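You operate a simulated robot arm through the tools that you are given. There is no shell and no other tool.

The job below is to be done with a simulated robot arm. You get a single attempt, and the scene is never put back.

TASK
Push the key in the jig up to its stop, clamp it and brush a strip of glue along it.
Fine: knob to HOLD; glue from the pot; brush back in the cup, lid back on; the bar stays up. A coat counts when it lies all over at full strength: go over it till it gets no stronger.

Only the result counts: the job must be done as asked and must still hold three seconds after the hand-in. Knocking over, shifting, dropping, spilling or breaking anything else fails it. A push-on lid holds only when it is set on centred and level and pressed home; a screw cap is set on level and turned clockwise until tight.

THE ROBOT
A 6-joint arm with a two-finger parallel gripper, fixed in place. Base frame: the origin is at the foot of the arm, x ahead of it, y to its left, z up; the work surface is at about z = 780. Lengths are in mm, angles in degrees, forces in N, time in s.
With the tool pointing down near the work surface it reaches from about 260 to 680 mm from the base axis. Its first joint turns from -66.0 to 66.0 degrees. Payload 2.9 kg.
The TCP is the grasp point between the finger pads, 30 mm short of the fingertips. In the tool frame z runs along the fingers and y along their closing line. Largest opening 110 mm; finger width 20, thickness 10; the body of the gripper, 48 by 112 mm, starts 55 mm behind the TCP.
Orientation is told as [roll, pitch, yaw] about the base's x, y, z axes, in that order, counted from this pose: with the fingers straight down and closing along the base's y, the tool's x points along the base's -x, its y along +y and its z along -z.

THE INTERFACE
- The arm moves only by the tool step_arm. Its argument "increments" is a list of rows, each a list of 3 entries, a list of its own where there are three numbers: the shift along the base's x, y, z in mm, then the turn, a rotation vector about the base's x, y, z in degrees, then the gripper command, from -1 (shut) to 1 (fully open), values between in proportion. In form: [[[dx, dy, dz], [rx, ry, rz], gripper], ...]. A call has 1 to 20 rows; each row is the pose to reach, as a shift and turn from the pose commanded when the call began. A row lasts 0.2 s, in which the tool goes at most 50 mm and 8.6 degrees; a call with a longer step from one row to the next is refused whole, and so is a gripper value outside its range. A pose out of reach is approached as far as the arm can. The call stops where the force on the tool passes 40 N (or 10 N more than at its start, if that is more) or the arm is blocked; 0.2 s more then pass. The fingers move at their own pace (about 108 mm/s each) and stop on an object; they squeeze with about 33 N. The grip force told is the motor's: it shows also when the fingers shut on nothing. Time passes only in rows, and 0.2 s behind the last, so rows that repeat a pose let the fingers close. The reply holds the time, the measured pose of the TCP, the force on the tool along the base axes, the opening and the grip force, in the units named above and with some noise, with the torque about the TCP (base axes, N m) and any sound that the robot's microphone picked up, and new pictures: "show" is both (left out), scene, wrist or none.
- Cameras (640 x 400 px; columns grow to the right, rows downward): "scene" is fixed at [71.5, 420.7, 1388]; the picture's right is [-0.77, -0.64, 0.00], its down [-0.25, 0.30, -0.92] and it looks along [0.59, -0.71, -0.39] (base axes); focal length 336 px, centre (320, 200). "wrist" rides on the gripper at [72, 17, -103] in the tool frame; the picture's right is [-0.23, 0.97, 0.00], its down [-0.76, -0.18, -0.62] and it looks along [-0.61, -0.14, 0.78] (tool axes); focal length 222 px, centre (320, 200). There is no depth. A picture from a camera that has moved, and an enlarged one, comes with that camera's place and axes in the base frame and with its lens. The place of the scene camera against the robot may be out by one fixed shift of up to 25 mm in any direction.
- close_up(camera, box): a new picture of the part [left, top, right, bottom] of that camera's present view, enlarged. It takes no simulated time.
- sign_off(): hands the job in; it is judged then, once.

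Places have to be worked out from the pictures, the camera data and where the tool is seen. Open the gripper and draw the arm clear of the work before you hand the job in, unless the task says otherwise.

The tools are called after "Request:" by a JSON object that holds its "method" and its "body". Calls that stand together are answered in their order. step_arm: Moves the arm, as the interface text tells. Its arguments: {"type":"object","properties":{"increments":{"type":"array","items":{"type":"array"}},"show":{"type":"string","enum":["both","scene","wrist","none"]}},"required":["increments"]} The other tools are called the same way: close_up (camera, box) takes an enlarged picture of a part of a camera's view; sign_off () hands the job in.

At the start:

```text
time: 0.0
eef_pos: [457.8, 2.7, 1236.3]
ee_rot: [0.0, 0.1, 0.1]
force: [0.6, 0.6, 0.7]
moment: [-0.01, 0.03, 0.0]
width: 109.9
grasp_force: 0.0
```

scene: 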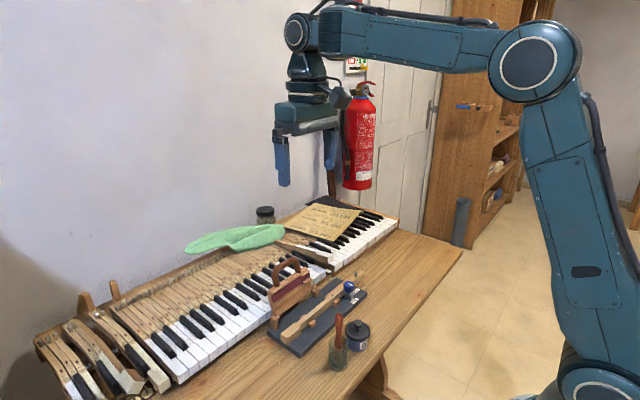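
wrist: 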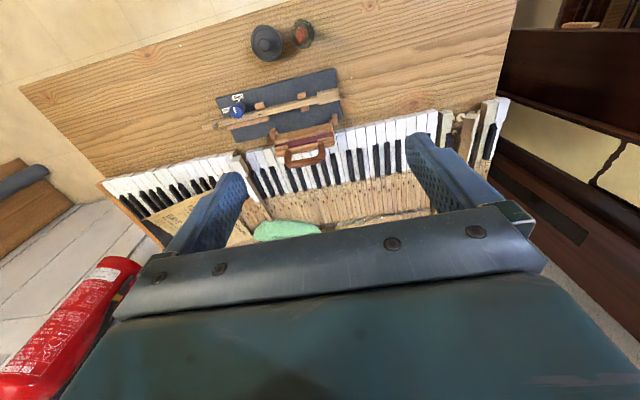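

I see a jig board with a wooden key, a handled thing (bar?), a blue knob, a glue pot with lid and a cup with a brush. I take enlarged pictures to understand them.

Request:
{"method": "close_up", "body": {"camera": "scene", "box": [240, 240, 400, 380]}}

Request:
{"method": "close_up", "body": {"camera": "wrist", "box": [190, 10, 360, 180]}}

Request:
{"method": "close_up", "body": {"camera": "scene", "box": [280, 190, 400, 260]}}

```text
2.86 times, centred on (320, 310) of scene
camera zoom: at [71.5, 420.7, 1388.0], right [-0.77, -0.64, 0.0], down [-0.25, 0.3, -0.92], along [0.59, -0.71, -0.39], focal length 960 px, centre (320, -114)
```

zoom: 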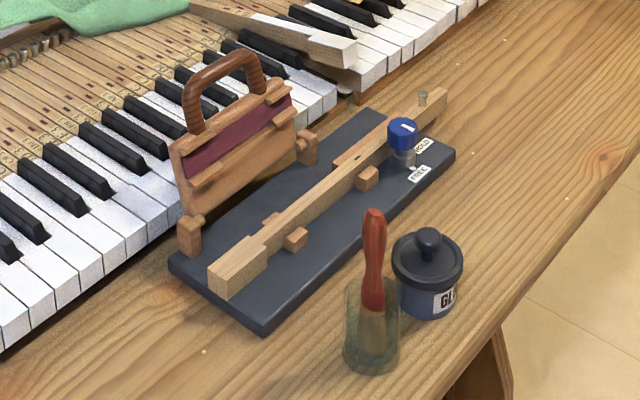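

```text
2.35 times, centred on (275, 95) of wrist
camera zoom: at [386.9, 18.6, 1339.5], right [0.23, 0.97, 0.0], down [0.76, -0.18, 0.62], along [0.61, -0.14, -0.78], focal length 523 px, centre (426, 447)
```

zoom: 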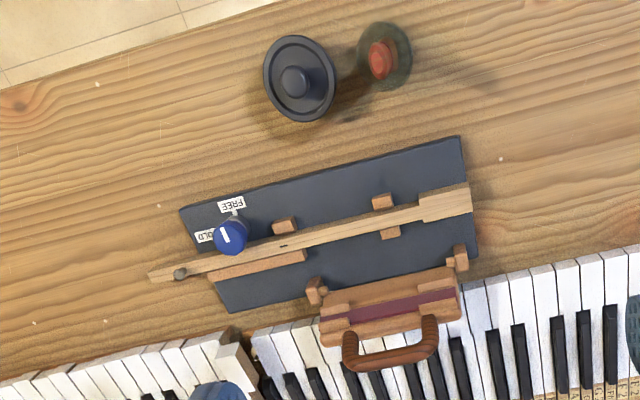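

```text
5.33 times, centred on (340, 225) of scene
camera zoom: at [71.5, 420.7, 1388.0], right [-0.77, -0.64, 0.0], down [-0.25, 0.3, -0.92], along [0.59, -0.71, -0.39], focal length 1791 px, centre (213, 67)
```

zoom: 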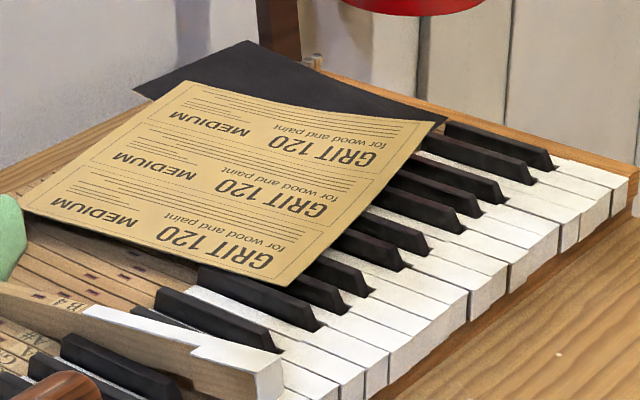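

The jig board appears axis-aligned at about x 467–577, y −243…32, with the key along y at x≈517; the knob is near (493,−191), pot near (395,−85), cup near (397,−12). I move the wrist camera closer to look at the jig.

Request:
{"method": "step_arm", "body": {"increments": [[[-20, -25, -45], [0, 0, 0], 1], [[-40, -50, -90], [0, 0, 0], 1], [[-55, -70, -130], [0, 0, 0], 1], [[-70, -90, -170], [0, 0, 0], 1], [[-70, -90, -170], [0, 0, 0], 1]], "show": "both"}}

```text
refused: row 1 steps farther than a row can; nothing moved
```

The first step was longer than 50 mm, so I use smaller steps.

Request:
{"method": "step_arm", "body": {"increments": [[[-15, -20, -40], [0, 0, 0], 1], [[-30, -40, -80], [0, 0, 0], 1], [[-45, -60, -120], [0, 0, 0], 1], [[-60, -80, -160], [0, 0, 0], 1], [[-70, -90, -180], [0, 0, 0], 1], [[-70, -90, -180], [0, 0, 0], 1]], "show": "both"}}

```text
time: 1.4
eef_pos: [389.6, -89.1, 1054.4]
ee_rot: [0.0, 0.0, 0.1]
force: [0.5, -0.4, -0.1]
moment: [0.02, -0.01, 0.02]
width: 110.0
grasp_force: 0.0
camera wrist: at [317.7, -71.6, 1157.8], right [0.23, 0.97, 0.0], down [0.76, -0.18, 0.62], along [0.61, -0.14, -0.78], focal length 222 px, centre (320, 200)
```

scene: 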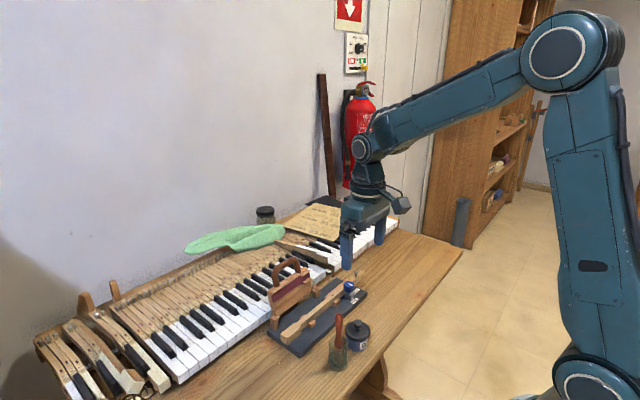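
wrist: 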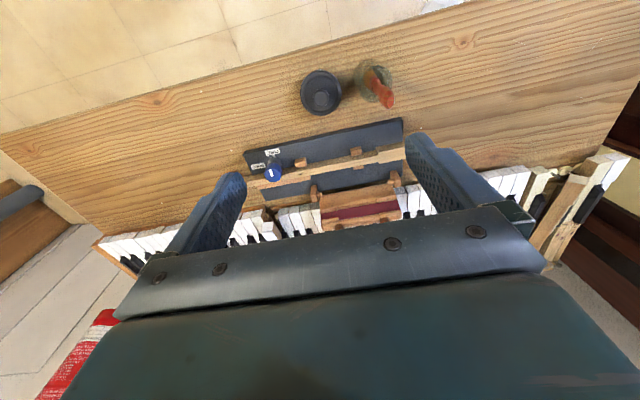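

Request:
{"method": "close_up", "body": {"camera": "wrist", "box": [230, 50, 430, 240]}}

Request:
{"method": "close_up", "body": {"camera": "wrist", "box": [240, 130, 320, 200]}}

Request:
{"method": "close_up", "body": {"camera": "wrist", "box": [340, 130, 420, 200]}}

Request:
{"method": "close_up", "body": {"camera": "scene", "box": [320, 265, 380, 310]}}

Request:
{"method": "close_up", "body": {"camera": "scene", "box": [265, 290, 345, 360]}}

Request:
{"method": "close_up", "body": {"camera": "scene", "box": [315, 310, 385, 375]}}

```text
2.11 times, centred on (330, 145) of wrist
camera zoom: at [317.7, -71.6, 1157.8], right [0.23, 0.97, 0.0], down [0.76, -0.18, 0.62], along [0.61, -0.14, -0.78], focal length 468 px, centre (299, 316)
```

zoom: 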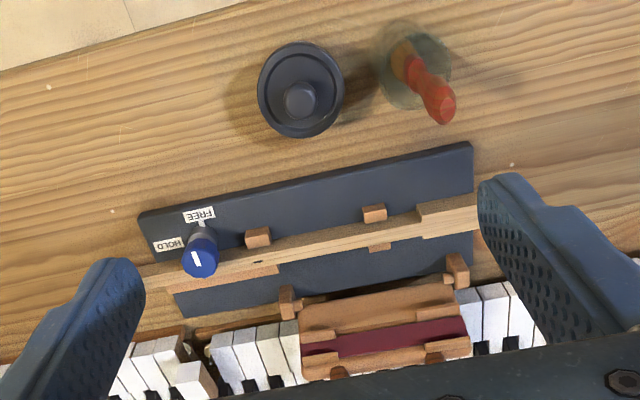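

```text
5.71 times, centred on (280, 165) of wrist
camera zoom: at [317.7, -71.6, 1157.8], right [0.23, 0.97, 0.0], down [0.76, -0.18, 0.62], along [0.61, -0.14, -0.78], focal length 1269 px, centre (549, 400)
```

zoom: 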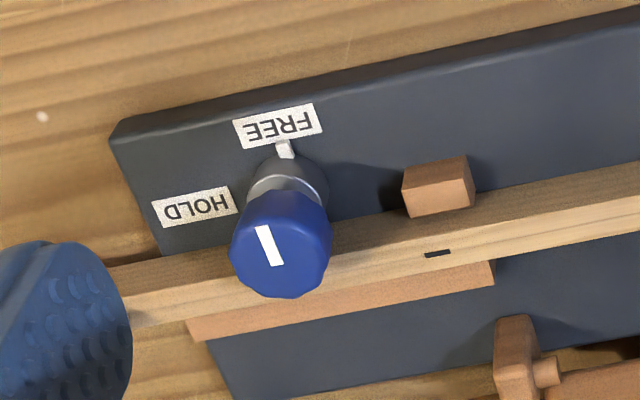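

```text
5.71 times, centred on (380, 165) of wrist
camera zoom: at [317.7, -71.6, 1157.8], right [0.23, 0.97, 0.0], down [0.76, -0.18, 0.62], along [0.61, -0.14, -0.78], focal length 1269 px, centre (-23, 400)
```

zoom: 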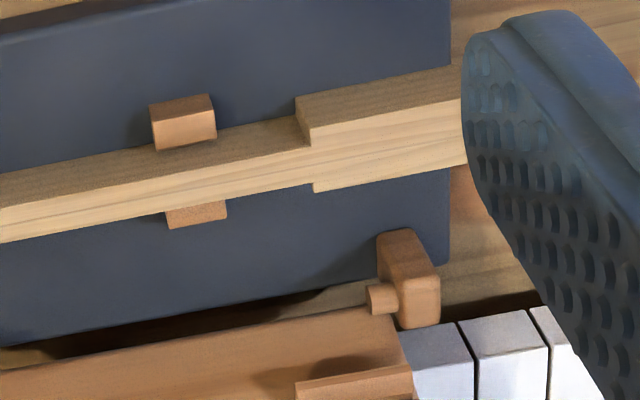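

```text
8.89 times, centred on (350, 288) of scene
camera zoom: at [71.5, 420.7, 1388.0], right [-0.77, -0.64, 0.0], down [-0.25, 0.3, -0.92], along [0.59, -0.71, -0.39], focal length 2985 px, centre (53, -578)
```

zoom: 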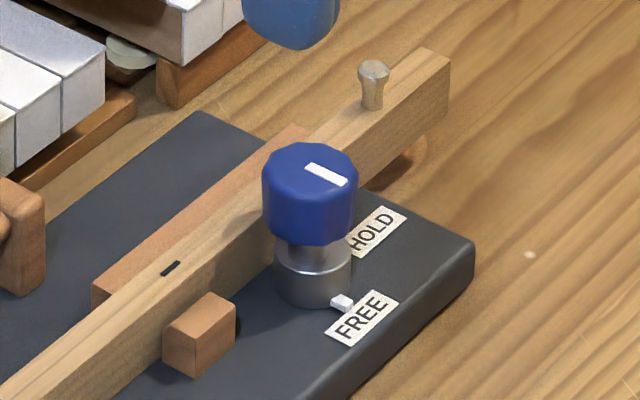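

```text
5.71 times, centred on (305, 325) of scene
camera zoom: at [71.5, 420.7, 1388.0], right [-0.77, -0.64, 0.0], down [-0.25, 0.3, -0.92], along [0.59, -0.71, -0.39], focal length 1919 px, centre (406, -514)
```

zoom: 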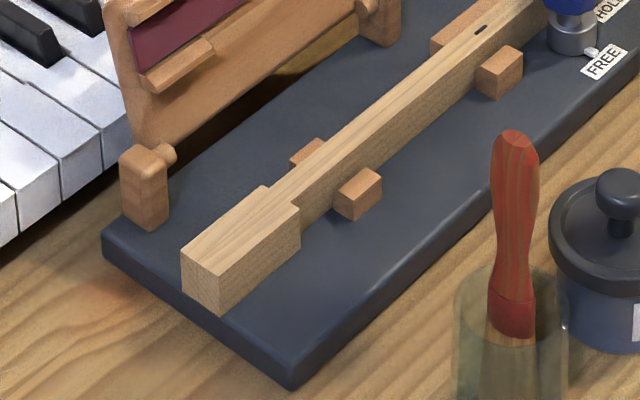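

```text
6.15 times, centred on (350, 342) of scene
camera zoom: at [71.5, 420.7, 1388.0], right [-0.77, -0.64, 0.0], down [-0.25, 0.3, -0.92], along [0.59, -0.71, -0.39], focal length 2067 px, centre (135, -677)
```

zoom: 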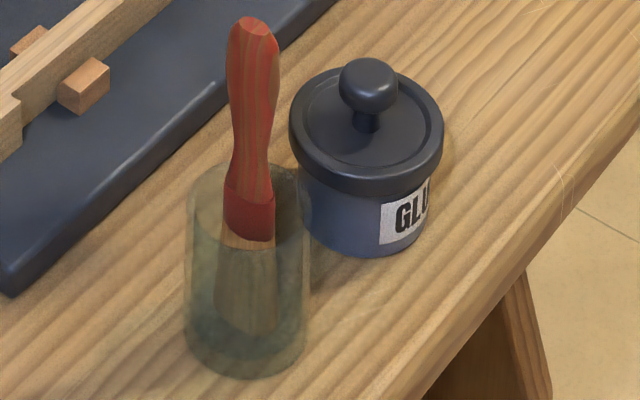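

The key has a wider head (shoulders) short of two guide blocks, so it must be pushed in −y; the pointer sits at FREE and HOLD is a quarter turn counter-clockwise. I shift the wrist camera for a second view to triangulate heights.

Request:
{"method": "step_arm", "body": {"increments": [[[40, 0, 0], [0, 0, 0], 1], [[80, 0, 0], [0, 0, 0], 1], [[110, 0, 0], [0, 0, 0], 1], [[110, 0, 0], [0, 0, 0], 1], [[110, 0, 0], [0, 0, 0], 1]], "show": "wrist"}}

```text
time: 2.6
eef_pos: [498.6, -89.2, 1054.1]
ee_rot: [0.1, 0.0, -0.1]
force: [-0.5, 0.0, -0.1]
moment: [-0.01, 0.03, 0.03]
width: 109.9
grasp_force: 0.0
camera wrist: at [427.2, -71.6, 1158.4], right [0.23, 0.97, 0.0], down [0.76, -0.18, 0.62], along [0.61, -0.14, -0.78], focal length 222 px, centre (320, 200)
```

wrist: 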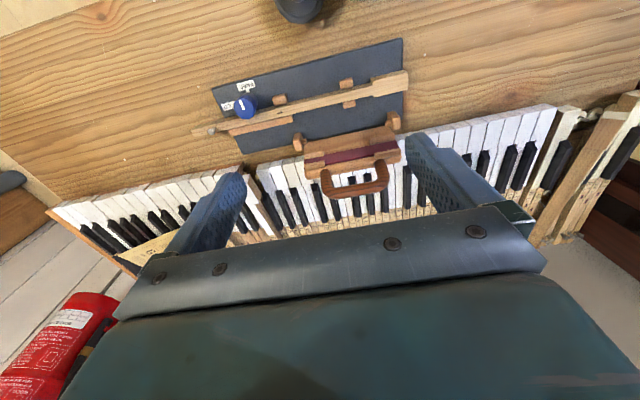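

Request:
{"method": "close_up", "body": {"camera": "wrist", "box": [180, 60, 308, 140]}}

Request:
{"method": "close_up", "body": {"camera": "wrist", "box": [300, 40, 428, 120]}}

Request:
{"method": "close_up", "body": {"camera": "wrist", "box": [290, 100, 418, 210]}}

```text
5.00 times, centred on (244, 100) of wrist
camera zoom: at [427.2, -71.6, 1158.4], right [0.23, 0.97, 0.0], down [0.76, -0.18, 0.62], along [0.61, -0.14, -0.78], focal length 1111 px, centre (700, 700)
```

zoom: 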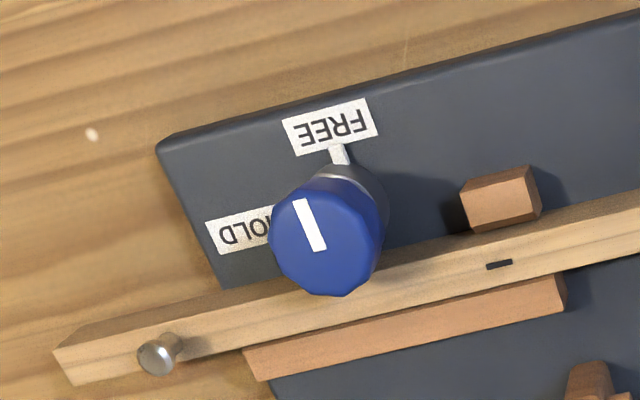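

```text
5.00 times, centred on (364, 80) of wrist
camera zoom: at [427.2, -71.6, 1158.4], right [0.23, 0.97, 0.0], down [0.76, -0.18, 0.62], along [0.61, -0.14, -0.78], focal length 1111 px, centre (100, 800)
```

zoom: 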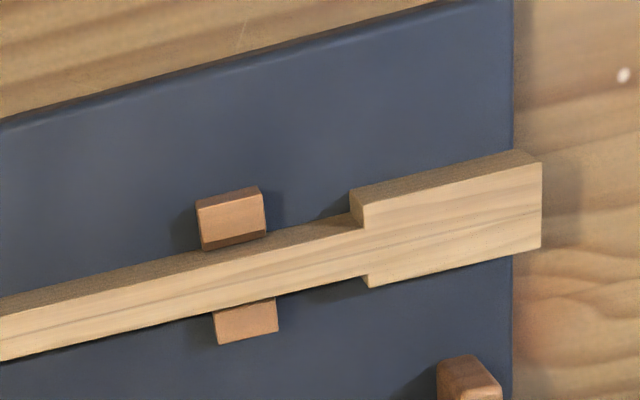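

```text
3.64 times, centred on (354, 155) of wrist
camera zoom: at [427.2, -71.6, 1158.4], right [0.23, 0.97, 0.0], down [0.76, -0.18, 0.62], along [0.61, -0.14, -0.78], focal length 808 px, centre (196, 364)
```

zoom: 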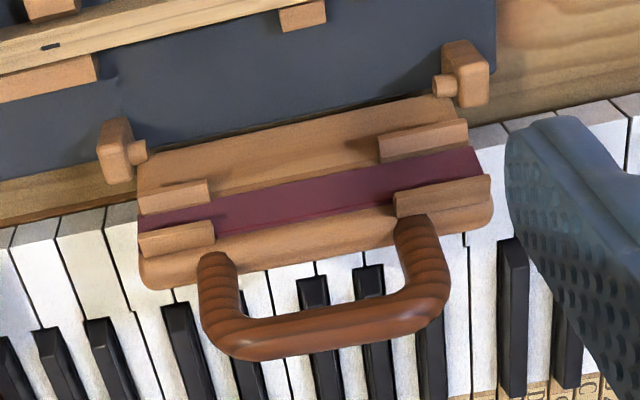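

Triangulating gives key top at z≈816, stick x≈510–523, head y≈−15…32.4, blocks' face at y≈−41.5, board top z≈799, knob axis ≈(493,−194) with top z≈845. I go, fingers closed, to a spot in front of the key's head at (516, 65).

Request:
{"method": "step_arm", "body": {"increments": [[[4, 45, -10], [0, 0, 0], -1], [[9, 90, -20], [0, 0, 0], -1], [[13, 130, -40], [0, 0, 0], -1], [[17.7, 154, -80], [0, 0, 0], -1], [[17.7, 154, -125], [0, 0, 0], -1], [[17.7, 154, -170], [0, 0, 0], -1], [[17.7, 154, -200], [0, 0, 0], -1], [[17.7, 154, -218], [0, 0, 0], -1], [[17.7, 154, -218], [0, 0, 0], -1], [[17.7, 154, -218], [0, 0, 0], -1]], "show": "both"}}

```text
time: 4.8
eef_pos: [515.7, 65.8, 837.1]
ee_rot: [0.0, 0.1, 0.0]
force: [0.5, 0.1, -0.2]
moment: [-0.02, 0.01, 0.0]
width: 0.4
grasp_force: 33.3
camera wrist: at [444.2, 82.9, 940.7], right [0.23, 0.97, 0.0], down [0.76, -0.18, 0.62], along [0.61, -0.14, -0.78], focal length 222 px, centre (320, 200)
```

scene: 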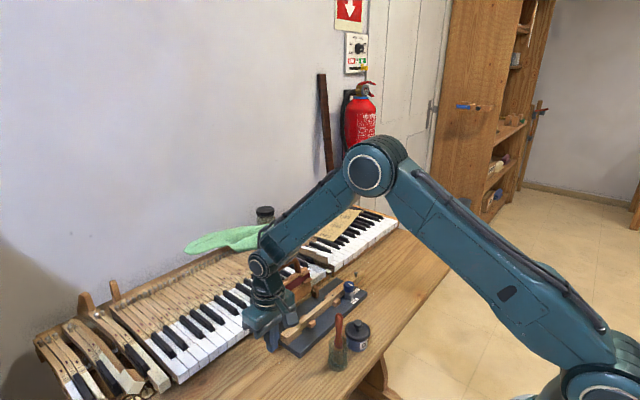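
wrist: 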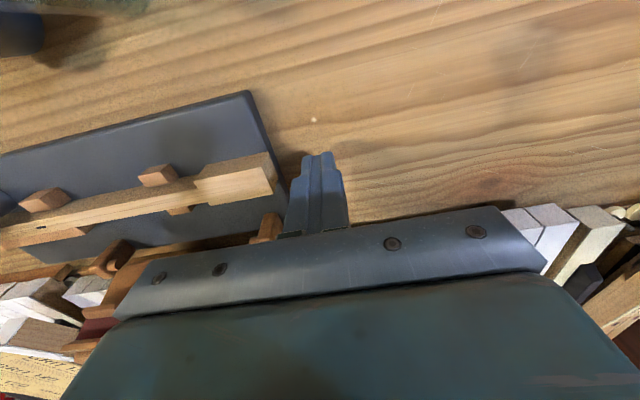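

The closed fingers stand just in front of the head. I check the alignment in enlargements before pushing.

Request:
{"method": "close_up", "body": {"camera": "wrist", "box": [120, 80, 360, 230]}}

Request:
{"method": "close_up", "body": {"camera": "scene", "box": [230, 240, 390, 370]}}

```text
2.67 times, centred on (240, 155) of wrist
camera zoom: at [444.2, 82.9, 940.7], right [0.23, 0.97, 0.0], down [0.76, -0.18, 0.62], along [0.61, -0.14, -0.78], focal length 592 px, centre (533, 320)
```

zoom: 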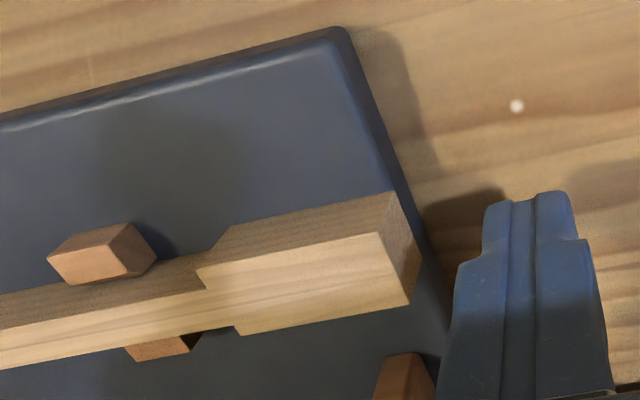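

```text
3.08 times, centred on (310, 305) of scene
camera zoom: at [71.5, 420.7, 1388.0], right [-0.77, -0.64, 0.0], down [-0.25, 0.3, -0.92], along [0.59, -0.71, -0.39], focal length 1033 px, centre (351, -123)
```

zoom: 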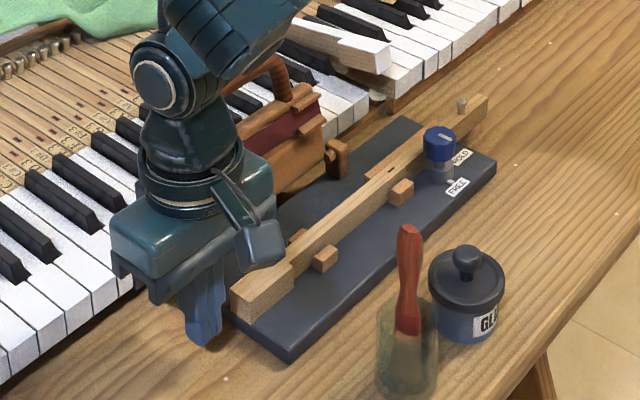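

The fingertips overlap the head's front face by about 9 mm in height. I push the key −y, first most of the way.

Request:
{"method": "step_arm", "body": {"increments": [[[0, -8, 0], [0, 0, 0], -1], [[0, -16, 0], [0, 0, 0], -1], [[0, -20, 0], [0, 0, 0], -1], [[0, -23, 0], [0, 0, 0], -1], [[0, -26, 0], [0, 0, 0], -1], [[0, -29, 0], [0, 0, 0], -1], [[0, -32, 0], [0, 0, 0], -1], [[0, -35, 0], [0, 0, 0], -1], [[0, -38, 0], [0, 0, 0], -1], [[0, -41, 0], [0, 0, 0], -1], [[0, -43, 0], [0, 0, 0], -1]], "show": "wrist"}}

```text
time: 7.2
eef_pos: [516.3, 21.4, 836.9]
ee_rot: [0.0, -0.1, 0.0]
force: [0.1, -0.8, 0.5]
moment: [0.03, 0.0, -0.04]
width: 0.0
grasp_force: 33.2
camera wrist: at [444.5, 39.5, 941.3], right [0.23, 0.97, 0.0], down [0.76, -0.18, 0.62], along [0.61, -0.14, -0.78], focal length 222 px, centre (320, 200)
```

wrist: 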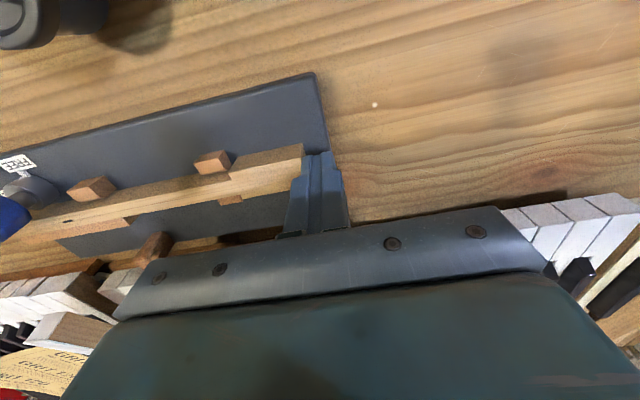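

The key has slid along and its shoulders are almost at the blocks. I continue in 1 mm steps until the force rises.

Request:
{"method": "step_arm", "body": {"increments": [[[0, -1, 0], [0, 0, 0], -1], [[0, -2, 0], [0, 0, 0], -1], [[0, -3, 0], [0, 0, 0], -1], [[0, -4, 0], [0, 0, 0], -1], [[0, -5, 0], [0, 0, 0], -1], [[0, -6, 0], [0, 0, 0], -1], [[0, -7, 0], [0, 0, 0], -1], [[0, -8, 0], [0, 0, 0], -1]], "show": "wrist"}}

Request:
{"method": "close_up", "body": {"camera": "wrist", "box": [180, 110, 340, 210]}}

```text
time: 9.0
eef_pos: [517.5, 14.2, 837.4]
ee_rot: [0.0, 0.0, 0.1]
force: [-0.5, 6.0, -0.8]
moment: [0.17, 0.02, -0.05]
width: 0.1
grasp_force: 33.2
camera wrist: at [444.8, 32.2, 941.3], right [0.23, 0.97, 0.0], down [0.76, -0.18, 0.62], along [0.61, -0.14, -0.78], focal length 222 px, centre (320, 200)
```

wrist: 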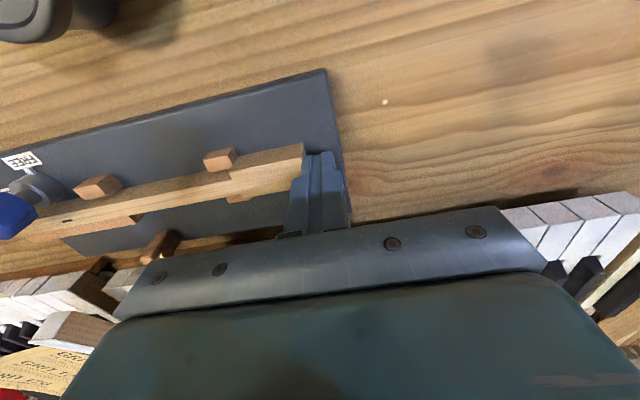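

```text
4.00 times, centred on (260, 160) of wrist
camera zoom: at [444.8, 32.2, 941.3], right [0.23, 0.97, 0.0], down [0.76, -0.18, 0.62], along [0.61, -0.14, -0.78], focal length 888 px, centre (560, 360)
```

zoom: 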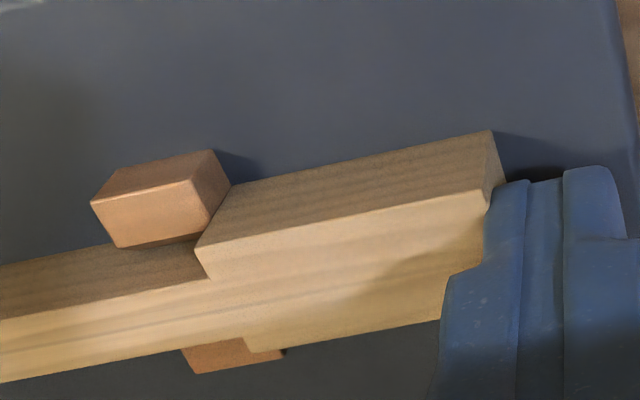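

Shoulders touch the blocks and the force has risen to 6 N. One more millimetre to confirm it is a hard stop.

Request:
{"method": "step_arm", "body": {"increments": [[[0, -0.5, 0], [0, 0, 0], -1], [[0, -1, 0], [0, 0, 0], -1], [[0, -1, 0], [0, 0, 0], -1]], "show": "none"}}

```text
time: 9.8
eef_pos: [516.4, 15.0, 836.8]
ee_rot: [0.1, 0.0, 0.2]
force: [1.5, 15.4, -1.3]
moment: [0.4, -0.01, -0.05]
width: 0.0
grasp_force: 32.4
```

The force rose to 15 N without motion: the key is at its stop. I back off and rise.

Request:
{"method": "step_arm", "body": {"increments": [[[0, 8, 0], [0, 0, 0], -1], [[0, 30, 0], [0, 0, 0], -1], [[0, 40, 30], [0, 0, 0], -1], [[0, 40, 75], [0, 0, 0], -1], [[0, 10, 110], [0, 0, 0], -1], [[0, -35, 125], [0, 0, 0], -1], [[-10, -80, 135], [0, 0, 0], 0], [[-15, -120, 140], [0, 0, 0], 0], [[-20, -165, 140], [0, 0, 0], 0], [[-20, -208, 140], [0, 0, 0], 0], [[-20, -208, 140], [0, 0, 0], 0]], "show": "both"}}

Request:
{"method": "close_up", "body": {"camera": "wrist", "box": [200, 40, 420, 200]}}

Request:
{"method": "close_up", "body": {"camera": "scene", "box": [230, 240, 390, 370]}}

```text
time: 12.2
eef_pos: [495.2, -196.1, 979.9]
ee_rot: [0.1, 0.0, 0.0]
force: [0.0, 0.0, -0.3]
moment: [-0.01, 0.02, -0.02]
width: 55.0
grasp_force: 0.1
camera wrist: at [424.0, -178.3, 1082.6], right [0.23, 0.97, 0.0], down [0.76, -0.18, 0.62], along [0.61, -0.14, -0.78], focal length 222 px, centre (320, 200)
```

scene: 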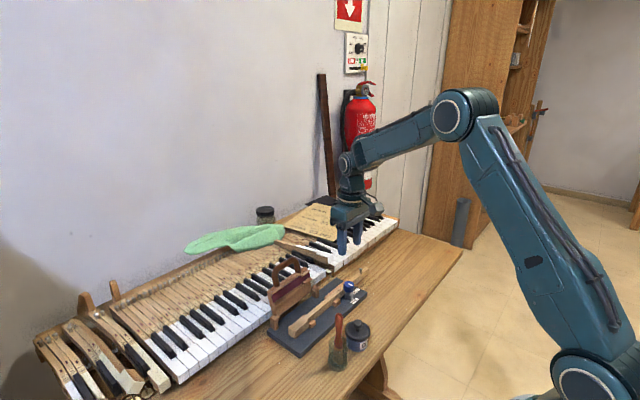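
wrist: 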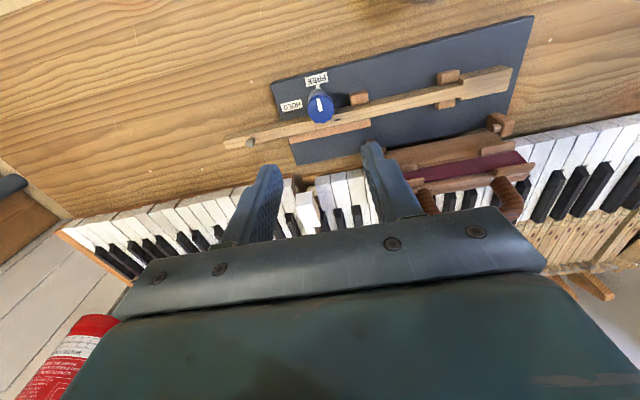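

```text
2.50 times, centred on (310, 120) of wrist
camera zoom: at [424.0, -178.3, 1082.6], right [0.23, 0.97, 0.0], down [0.76, -0.18, 0.62], along [0.61, -0.14, -0.78], focal length 555 px, centre (345, 400)
```

zoom: 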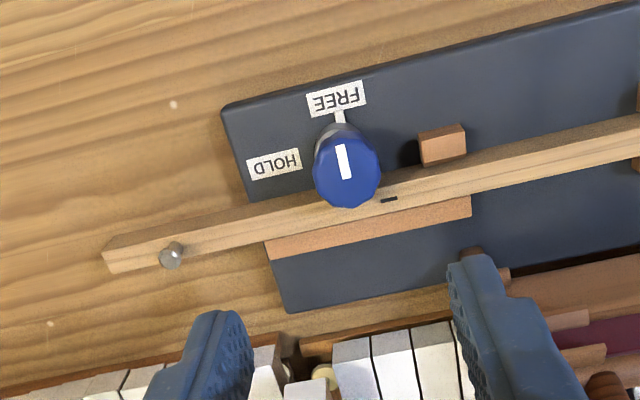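

```text
3.08 times, centred on (310, 305) of scene
camera zoom: at [71.5, 420.7, 1388.0], right [-0.77, -0.64, 0.0], down [-0.25, 0.3, -0.92], along [0.59, -0.71, -0.39], focal length 1033 px, centre (351, -123)
```

zoom: 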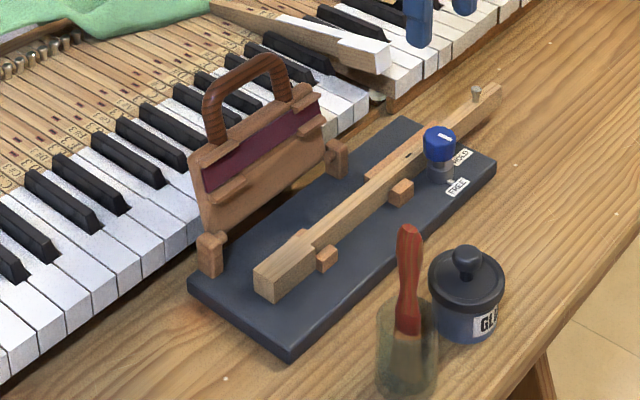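

The key sits against the stop. The knob axis measures ≈(492.4, −193.6), top z≈845, so I lower the half-open fingers around the blue part only, staying above the key top.

Request:
{"method": "step_arm", "body": {"increments": [[[-3, 2, -40], [0, 0, 0], 0], [[-3, 2, -80], [0, 0, 0], 0], [[-3, 2, -105], [0, 0, 0], 0], [[-3, 2, -116], [0, 0, 0], 0], [[-3, 2, -116], [0, 0, 0], 0], [[-3, 2, -116], [0, 0, 0], 0]], "show": "wrist"}}

Request:
{"method": "close_up", "body": {"camera": "wrist", "box": [220, 90, 420, 215]}}

Request:
{"method": "close_up", "body": {"camera": "scene", "box": [310, 250, 390, 310]}}

```text
time: 13.6
eef_pos: [493.2, -192.5, 861.8]
ee_rot: [0.0, 0.0, 0.0]
force: [-0.1, -0.6, -0.1]
moment: [-0.02, 0.03, 0.01]
width: 55.1
grasp_force: 0.1
camera wrist: at [421.6, -175.4, 965.9], right [0.23, 0.97, 0.0], down [0.76, -0.18, 0.62], along [0.61, -0.14, -0.78], focal length 222 px, centre (320, 200)
```

wrist: 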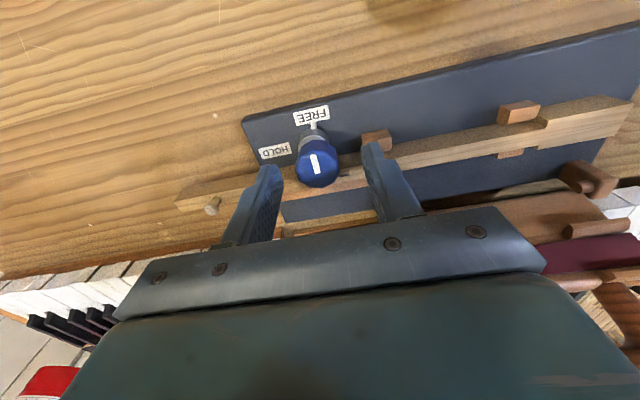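

```text
3.20 times, centred on (320, 152) of wrist
camera zoom: at [421.6, -175.4, 965.9], right [0.23, 0.97, 0.0], down [0.76, -0.18, 0.62], along [0.61, -0.14, -0.78], focal length 711 px, centre (320, 352)
```

zoom: 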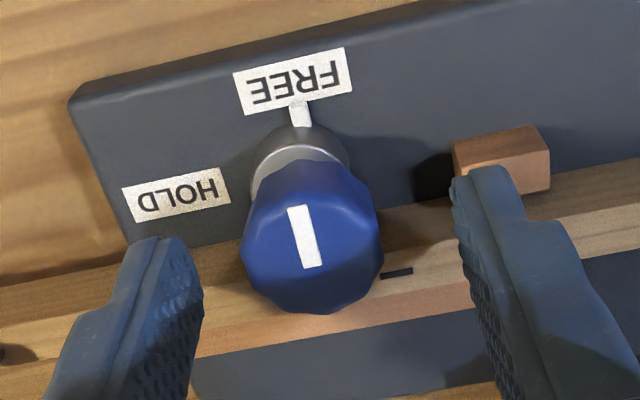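

```text
6.67 times, centred on (350, 280) of scene
camera zoom: at [71.5, 420.7, 1388.0], right [-0.77, -0.64, 0.0], down [-0.25, 0.3, -0.92], along [0.59, -0.71, -0.39], focal length 2239 px, centre (120, -333)
```

zoom: 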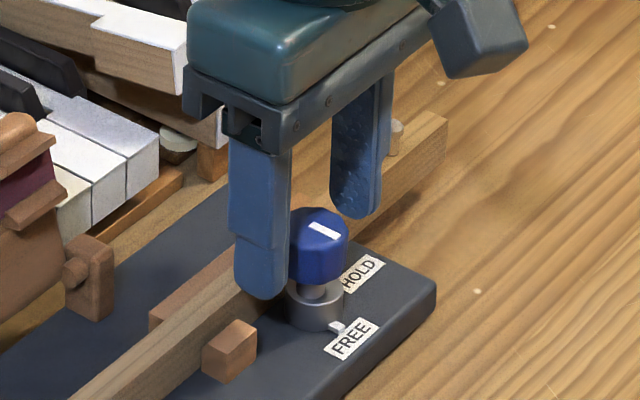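

The fingers straddle the knob well. I close them on it.

Request:
{"method": "step_arm", "body": {"increments": [[[0, 0, 0], [0, 0, 0], -1], [[0, 0, 0], [0, 0, 0], -1], [[0, 0, 0], [0, 0, 0], -1]], "show": "wrist"}}

```text
time: 14.4
eef_pos: [493.7, -194.1, 862.5]
ee_rot: [-0.1, 0.0, 0.0]
force: [0.8, -12.8, 0.8]
moment: [-0.32, -0.13, 0.0]
width: 27.8
grasp_force: 32.9
camera wrist: at [421.6, -176.4, 965.9], right [0.23, 0.97, 0.0], down [0.76, -0.18, 0.62], along [0.61, -0.14, -0.78], focal length 222 px, centre (320, 200)
```

wrist: 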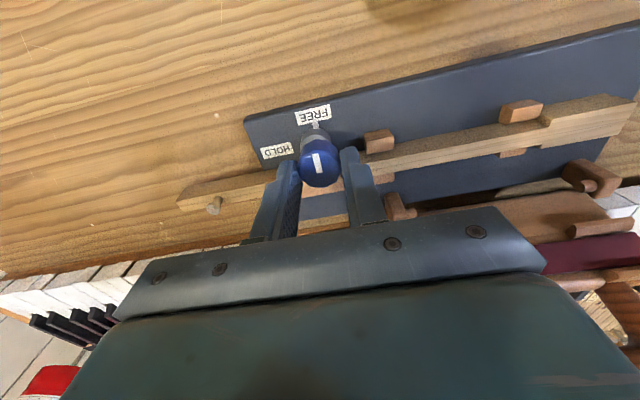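

The knob is gripped (27.8 mm) but pushes the tool toward −y with 13 N, so I'm about 1 mm off centre; I shift to relieve it.

Request:
{"method": "step_arm", "body": {"increments": [[[0, -0.6, 0], [0, 0, 0], -1], [[0, -1, 0], [0, 0, 0], -1], [[0, -1, 0], [0, 0, 0], -1]], "show": "none"}}

```text
time: 15.2
eef_pos: [493.6, -194.7, 862.0]
ee_rot: [-0.1, 0.0, 0.0]
force: [0.3, -13.8, -0.4]
moment: [-0.21, -0.21, 0.03]
width: 27.8
grasp_force: 33.0
```

Request:
{"method": "step_arm", "body": {"increments": [[[0, -1, 0], [0, 0, 0], -1], [[0, -2, 0], [0, 0, 0], -1], [[0, -2, 0], [0, 0, 0], -1]], "show": "none"}}

```text
time: 16.0
eef_pos: [492.5, -194.8, 862.1]
ee_rot: [0.1, 0.0, 0.1]
force: [0.6, 2.9, 4.0]
moment: [0.11, -0.01, 0.03]
width: 28.0
grasp_force: 33.0
```

Centred now (force ≈3 N). I turn the knob counter-clockwise in 8° rows, first 48°.

Request:
{"method": "step_arm", "body": {"increments": [[[0, 0, 0], [0, 0, 8], -1], [[0, 0, 0], [0, 0, 16], -1], [[0, 0, 0], [0, 0, 24], -1], [[0, 0, 0], [0, 0, 32], -1], [[0, 0, 0], [0, 0, 40], -1], [[0, 0, 0], [0, 0, 48], -1], [[0, 0, 0], [0, 0, 48], -1]], "show": "both"}}

Request:
{"method": "close_up", "body": {"camera": "wrist", "box": [220, 70, 420, 215]}}

```text
time: 17.6
eef_pos: [493.7, -194.0, 863.1]
ee_rot: [0.1, -0.2, 48.2]
force: [-4.1, 26.0, 16.3]
moment: [0.22, 0.5, 0.0]
width: 28.2
grasp_force: 33.2
camera wrist: at [433.0, -236.5, 965.7], right [-0.58, 0.82, 0.0], down [0.64, 0.45, 0.62], along [0.51, 0.36, -0.78], focal length 222 px, centre (320, 200)
```

scene: 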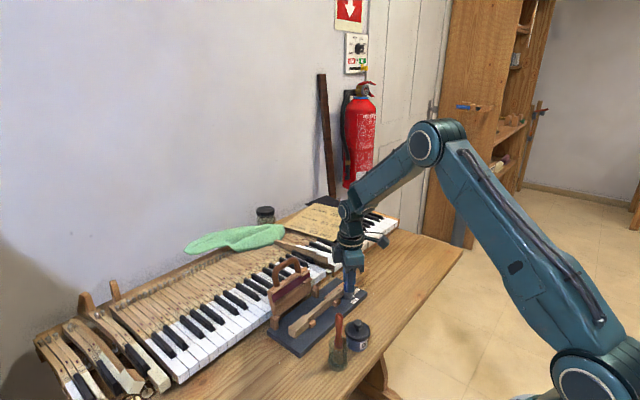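
wrist: 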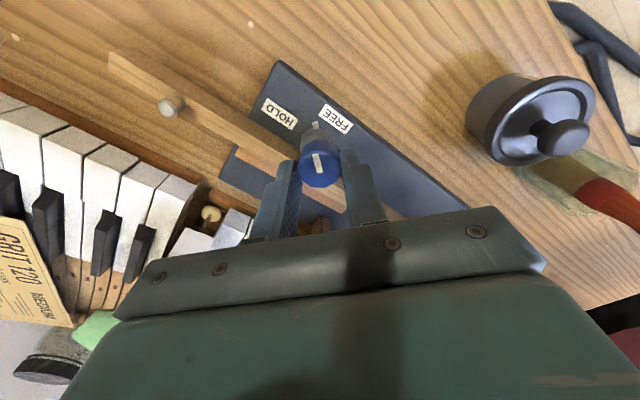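

```text
2.76 times, centred on (320, 142) of wrist
camera zoom: at [433.0, -236.5, 965.7], right [-0.58, 0.82, 0.0], down [0.64, 0.45, 0.62], along [0.51, 0.36, -0.78], focal length 613 px, centre (320, 359)
```

zoom: 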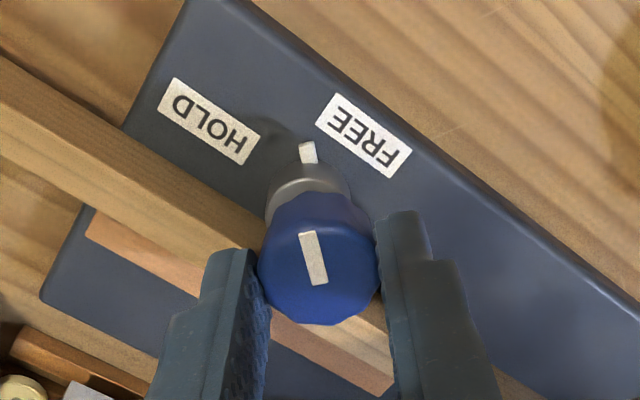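

The knob pointer follows the turn (halfway now), though side forces of 26/16 N have built up. I relieve them by a small shift and check.

Request:
{"method": "step_arm", "body": {"increments": [[[0, 0.7, 0.5], [0, 0, 0], -1], [[0, 1.2, 0.8], [0, 0, 0], -1], [[0, 1.2, 0.8], [0, 0, 0], -1]], "show": "none"}}

```text
time: 18.4
eef_pos: [493.3, -193.2, 863.3]
ee_rot: [0.0, -0.1, 48.1]
force: [-1.9, 15.5, 5.5]
moment: [0.78, -0.31, -0.02]
width: 27.9
grasp_force: 32.5
```

Forces dropped; I add a little more shift and turn the remaining 42°.

Request:
{"method": "step_arm", "body": {"increments": [[[0, 0.6, 0.3], [0, 0, 0], -1], [[0, 0.8, 0.3], [0, 0, 8], -1], [[0, 0.8, 0.3], [0, 0, 16], -1], [[0, 0.8, 0.3], [0, 0, 24], -1], [[0, 0.8, 0.3], [0, 0, 32], -1], [[0, 0.8, 0.3], [0, 0, 40], -1], [[0, 0.8, 0.3], [0, 0, 42], -1], [[0, 0.8, 0.3], [0, 0, 42], -1]], "show": "both"}}

Request:
{"method": "close_up", "body": {"camera": "wrist", "box": [220, 70, 420, 215]}}

Request:
{"method": "close_up", "body": {"camera": "scene", "box": [310, 250, 390, 310]}}

```text
time: 20.2
eef_pos: [493.3, -194.0, 862.5]
ee_rot: [0.1, -0.1, 90.0]
force: [-3.3, 9.7, -0.2]
moment: [0.13, 0.11, -0.17]
width: 28.1
grasp_force: 33.6
camera wrist: at [476.8, -265.8, 965.8], right [-0.97, 0.23, 0.0], down [0.18, 0.76, 0.62], along [0.14, 0.61, -0.78], focal length 222 px, centre (320, 200)
```

scene: 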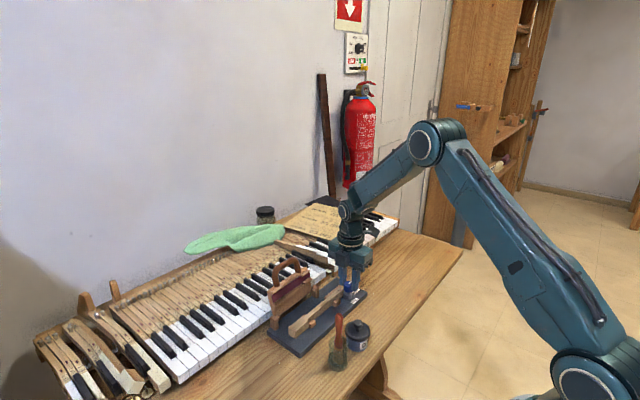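
wrist: 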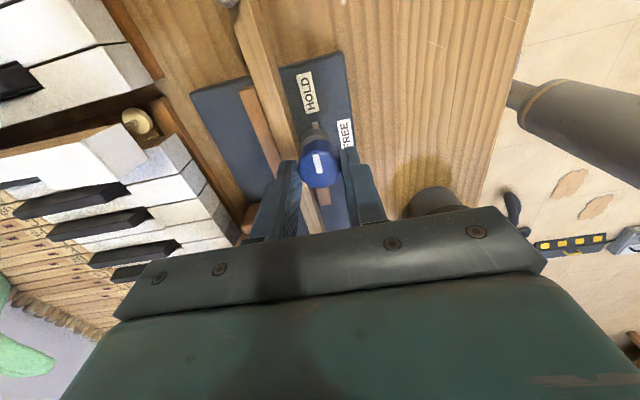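

```text
2.76 times, centred on (320, 142) of wrist
camera zoom: at [476.8, -265.8, 965.8], right [-0.97, 0.23, 0.0], down [0.18, 0.76, 0.62], along [0.14, 0.61, -0.78], focal length 613 px, centre (320, 359)
```

zoom: 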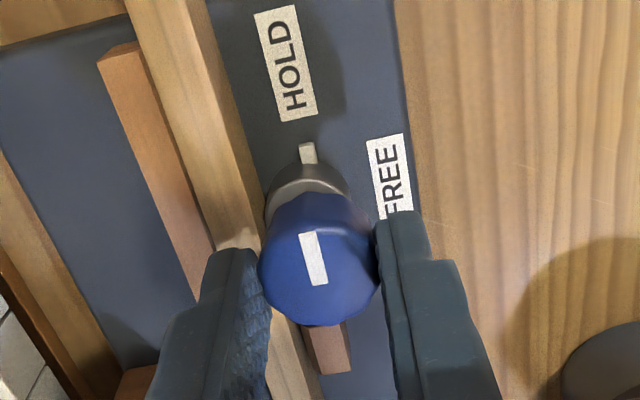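

```text
6.67 times, centred on (350, 280) of scene
camera zoom: at [71.6, 420.8, 1387.9], right [-0.77, -0.64, 0.0], down [-0.25, 0.3, -0.92], along [0.59, -0.71, -0.39], focal length 2239 px, centre (120, -333)
```

zoom: 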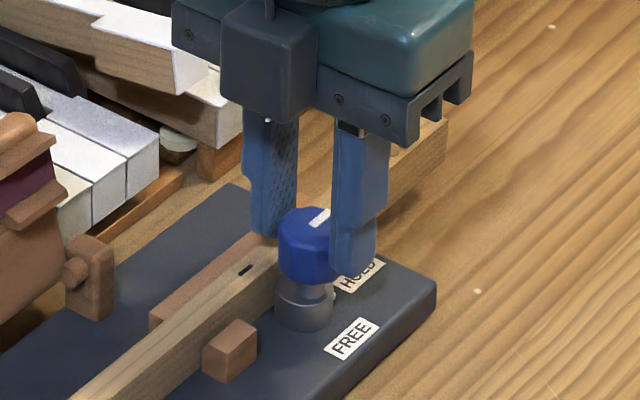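

The pointer now points along −y at HOLD. I test with 3° more whether there is an end stop.

Request:
{"method": "step_arm", "body": {"increments": [[[0, 0, 0], [0, 0, 1.5], -1], [[0, 0, 0], [0, 0, 3], -1], [[0, 0, 0], [0, 0, 3], -1]], "show": "none"}}

```text
time: 21.0
eef_pos: [492.7, -194.5, 861.3]
ee_rot: [0.0, 0.1, 93.1]
force: [0.6, 2.5, -0.7]
moment: [0.04, 0.0, -0.14]
width: 28.0
grasp_force: 33.0
```

Request:
{"method": "close_up", "body": {"camera": "wrist", "box": [220, 70, 420, 215]}}

```text
2.76 times, centred on (320, 142) of wrist
camera zoom: at [480.7, -267.1, 966.1], right [-0.98, 0.18, 0.0], down [0.14, 0.77, 0.62], along [0.11, 0.61, -0.78], focal length 613 px, centre (320, 359)
```

zoom: 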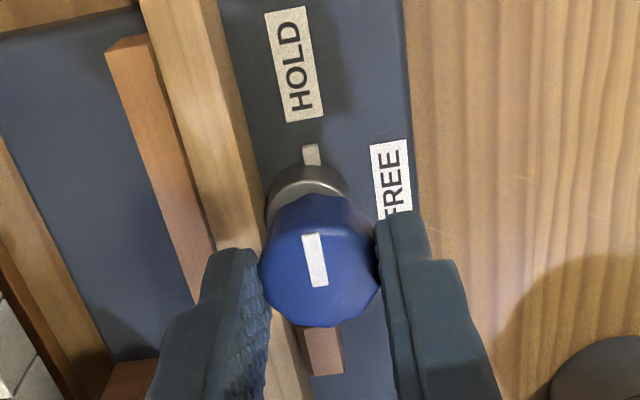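

The knob stayed put while my fingers slipped 3°: it is at its HOLD end stop. I open, rise, and turn back to yaw 0 to inspect pot and cup.

Request:
{"method": "step_arm", "body": {"increments": [[[0, 0, 0], [0, 0, 0], 0], [[0, 0, 0], [0, 0, 0], 0], [[0, 0, 10], [0, 0, 0], 0], [[0, 0, 45], [0, 0, -5], 0], [[-5, 10, 90], [0, 0, -13], 0], [[-10, 30, 115], [0, 0, -21], 0], [[-20, 55, 130], [0, 0, -29], 0], [[-30, 80, 140], [0, 0, -37], 0], [[-40, 100, 140], [0, 0, -45], 0], [[-50, 120, 140], [0, 0, -53], 0], [[-52, 130, 140], [0, 0, -61], 0], [[-52, 134, 140], [0, 0, -69], 0], [[-52, 134, 140], [0, 0, -77], 0], [[-52, 134, 140], [0, 0, -85], 0], [[-52, 134, 140], [0, 0, -93], 0], [[-52, 134, 140], [0, 0, -93], 0]], "show": "both"}}

Request:
{"method": "close_up", "body": {"camera": "wrist", "box": [240, 0, 440, 125]}}

Request:
{"method": "close_up", "body": {"camera": "scene", "box": [310, 250, 390, 310]}}

Request:
{"method": "close_up", "body": {"camera": "scene", "box": [310, 305, 390, 380]}}

```text
time: 24.4
eef_pos: [441.2, -59.9, 1003.2]
ee_rot: [0.0, -0.1, -0.1]
force: [0.3, 0.2, 0.2]
moment: [-0.01, 0.02, -0.01]
width: 55.2
grasp_force: 0.1
camera wrist: at [369.5, -42.2, 1106.6], right [0.23, 0.97, 0.0], down [0.76, -0.18, 0.62], along [0.61, -0.14, -0.78], focal length 222 px, centre (320, 200)
```

scene: 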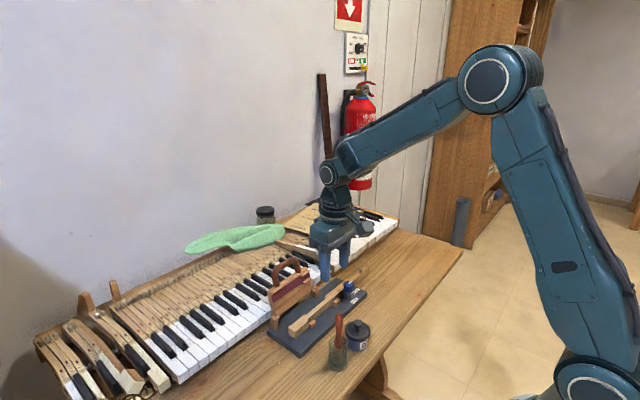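
wrist: 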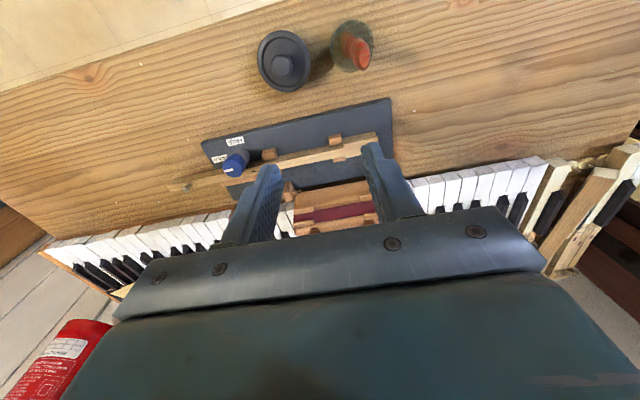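

```text
3.20 times, centred on (340, 62) of wrist
camera zoom: at [369.5, -42.2, 1106.6], right [0.23, 0.97, 0.0], down [0.76, -0.18, 0.62], along [0.61, -0.14, -0.78], focal length 711 px, centre (256, 640)
```

zoom: 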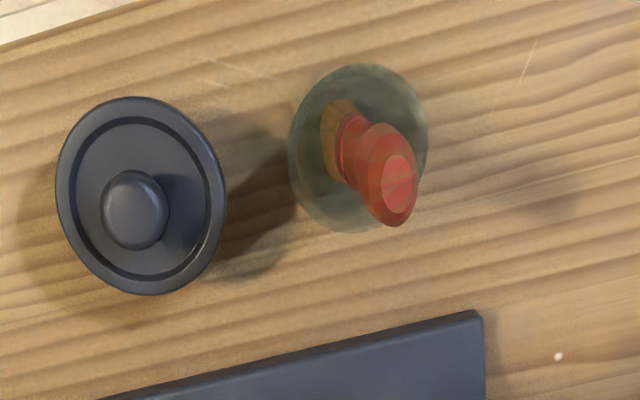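

```text
6.67 times, centred on (350, 280) of scene
camera zoom: at [71.5, 420.7, 1388.0], right [-0.77, -0.64, 0.0], down [-0.25, 0.3, -0.92], along [0.59, -0.71, -0.39], focal length 2239 px, centre (120, -333)
```

zoom: 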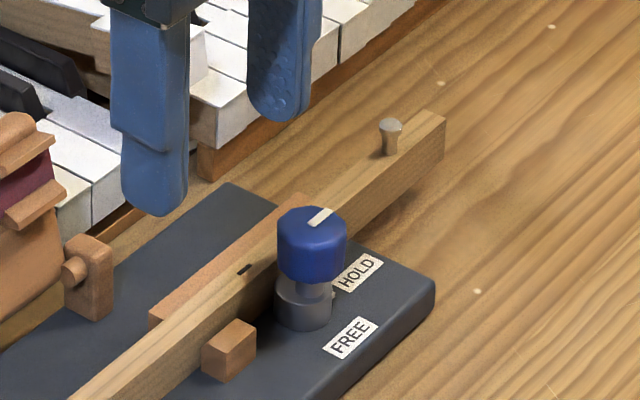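

```text
5.33 times, centred on (350, 342) of scene
camera zoom: at [71.5, 420.7, 1388.0], right [-0.77, -0.64, 0.0], down [-0.25, 0.3, -0.92], along [0.59, -0.71, -0.39], focal length 1791 px, centre (160, -560)
```

zoom: 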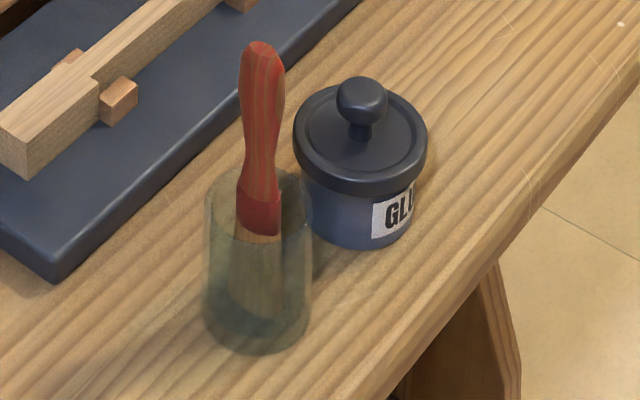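

Knob stays at HOLD and the labels are clear. The pot (lid knob ≈(393,−87), knob centre z≈847, lid rim z≈827) and the brush (top ≈(396,−16), z≈920) are roughly located; I go above the pot at yaw 90 so the gripper body stays clear of the brush, and look from this side.

Request:
{"method": "step_arm", "body": {"increments": [[[-10, -6, 0], [0, 0, 8], 0], [[-20, -12, 0], [0, 0, 16], 0], [[-30, -18, 0], [0, 0, 24], 0], [[-40, -24, 0], [0, 0, 32], 0], [[-48, -27, 0], [0, 0, 40], 0], [[-48, -27, 0], [0, 0, 48], 0], [[-48, -27, 0], [0, 0, 56], 0], [[-48, -27, 0], [0, 0, 64], 0], [[-48, -27, 0], [0, 0, 72], 0], [[-48, -27, -10], [0, 0, 80], 0], [[-48, -27, -25], [0, 0, 88], 0], [[-48, -27, -40], [0, 0, 90], 0], [[-48, -27, -40], [0, 0, 90], 0]], "show": "wrist"}}

Request:
{"method": "close_up", "body": {"camera": "wrist", "box": [240, 60, 400, 190]}}

Request:
{"method": "close_up", "body": {"camera": "wrist", "box": [220, 100, 420, 225]}}

```text
time: 27.2
eef_pos: [392.6, -86.3, 963.6]
ee_rot: [0.0, 0.0, 90.2]
force: [-0.2, 0.6, 0.6]
moment: [0.0, 0.03, -0.04]
width: 54.7
grasp_force: 0.1
camera wrist: at [376.6, -159.3, 1066.6], right [-0.97, 0.23, 0.0], down [0.18, 0.76, 0.62], along [0.14, 0.61, -0.78], focal length 222 px, centre (320, 200)
```

wrist: 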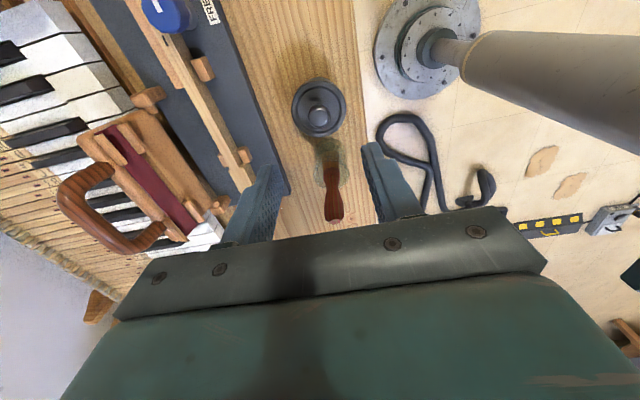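

```text
3.08 times, centred on (320, 125) of wrist
camera zoom: at [376.6, -159.3, 1066.6], right [-0.97, 0.23, 0.0], down [0.18, 0.76, 0.62], along [0.14, 0.61, -0.78], focal length 684 px, centre (320, 431)
```

zoom: 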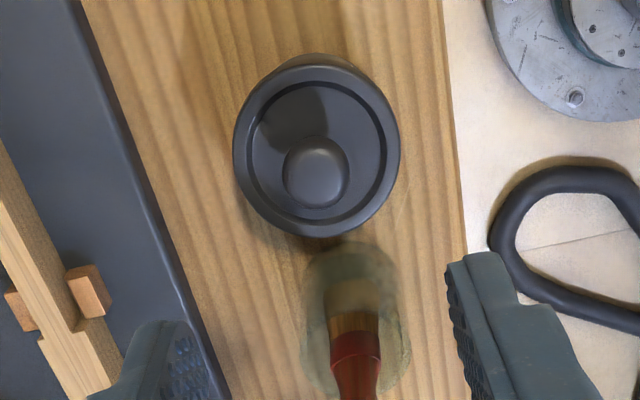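

```text
3.20 times, centred on (320, 162) of wrist
camera zoom: at [376.6, -159.3, 1066.6], right [-0.97, 0.23, 0.0], down [0.18, 0.76, 0.62], along [0.14, 0.61, -0.78], focal length 711 px, centre (320, 320)
```

zoom: 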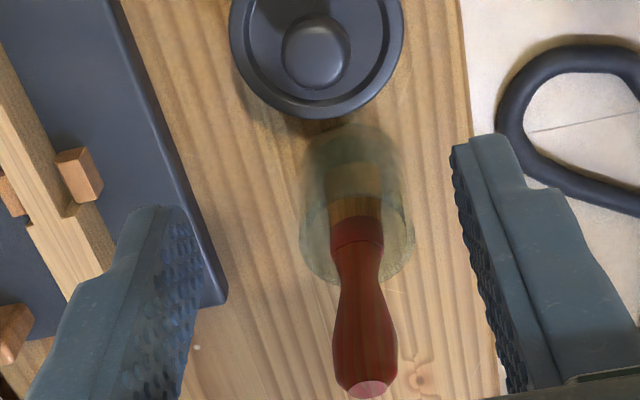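

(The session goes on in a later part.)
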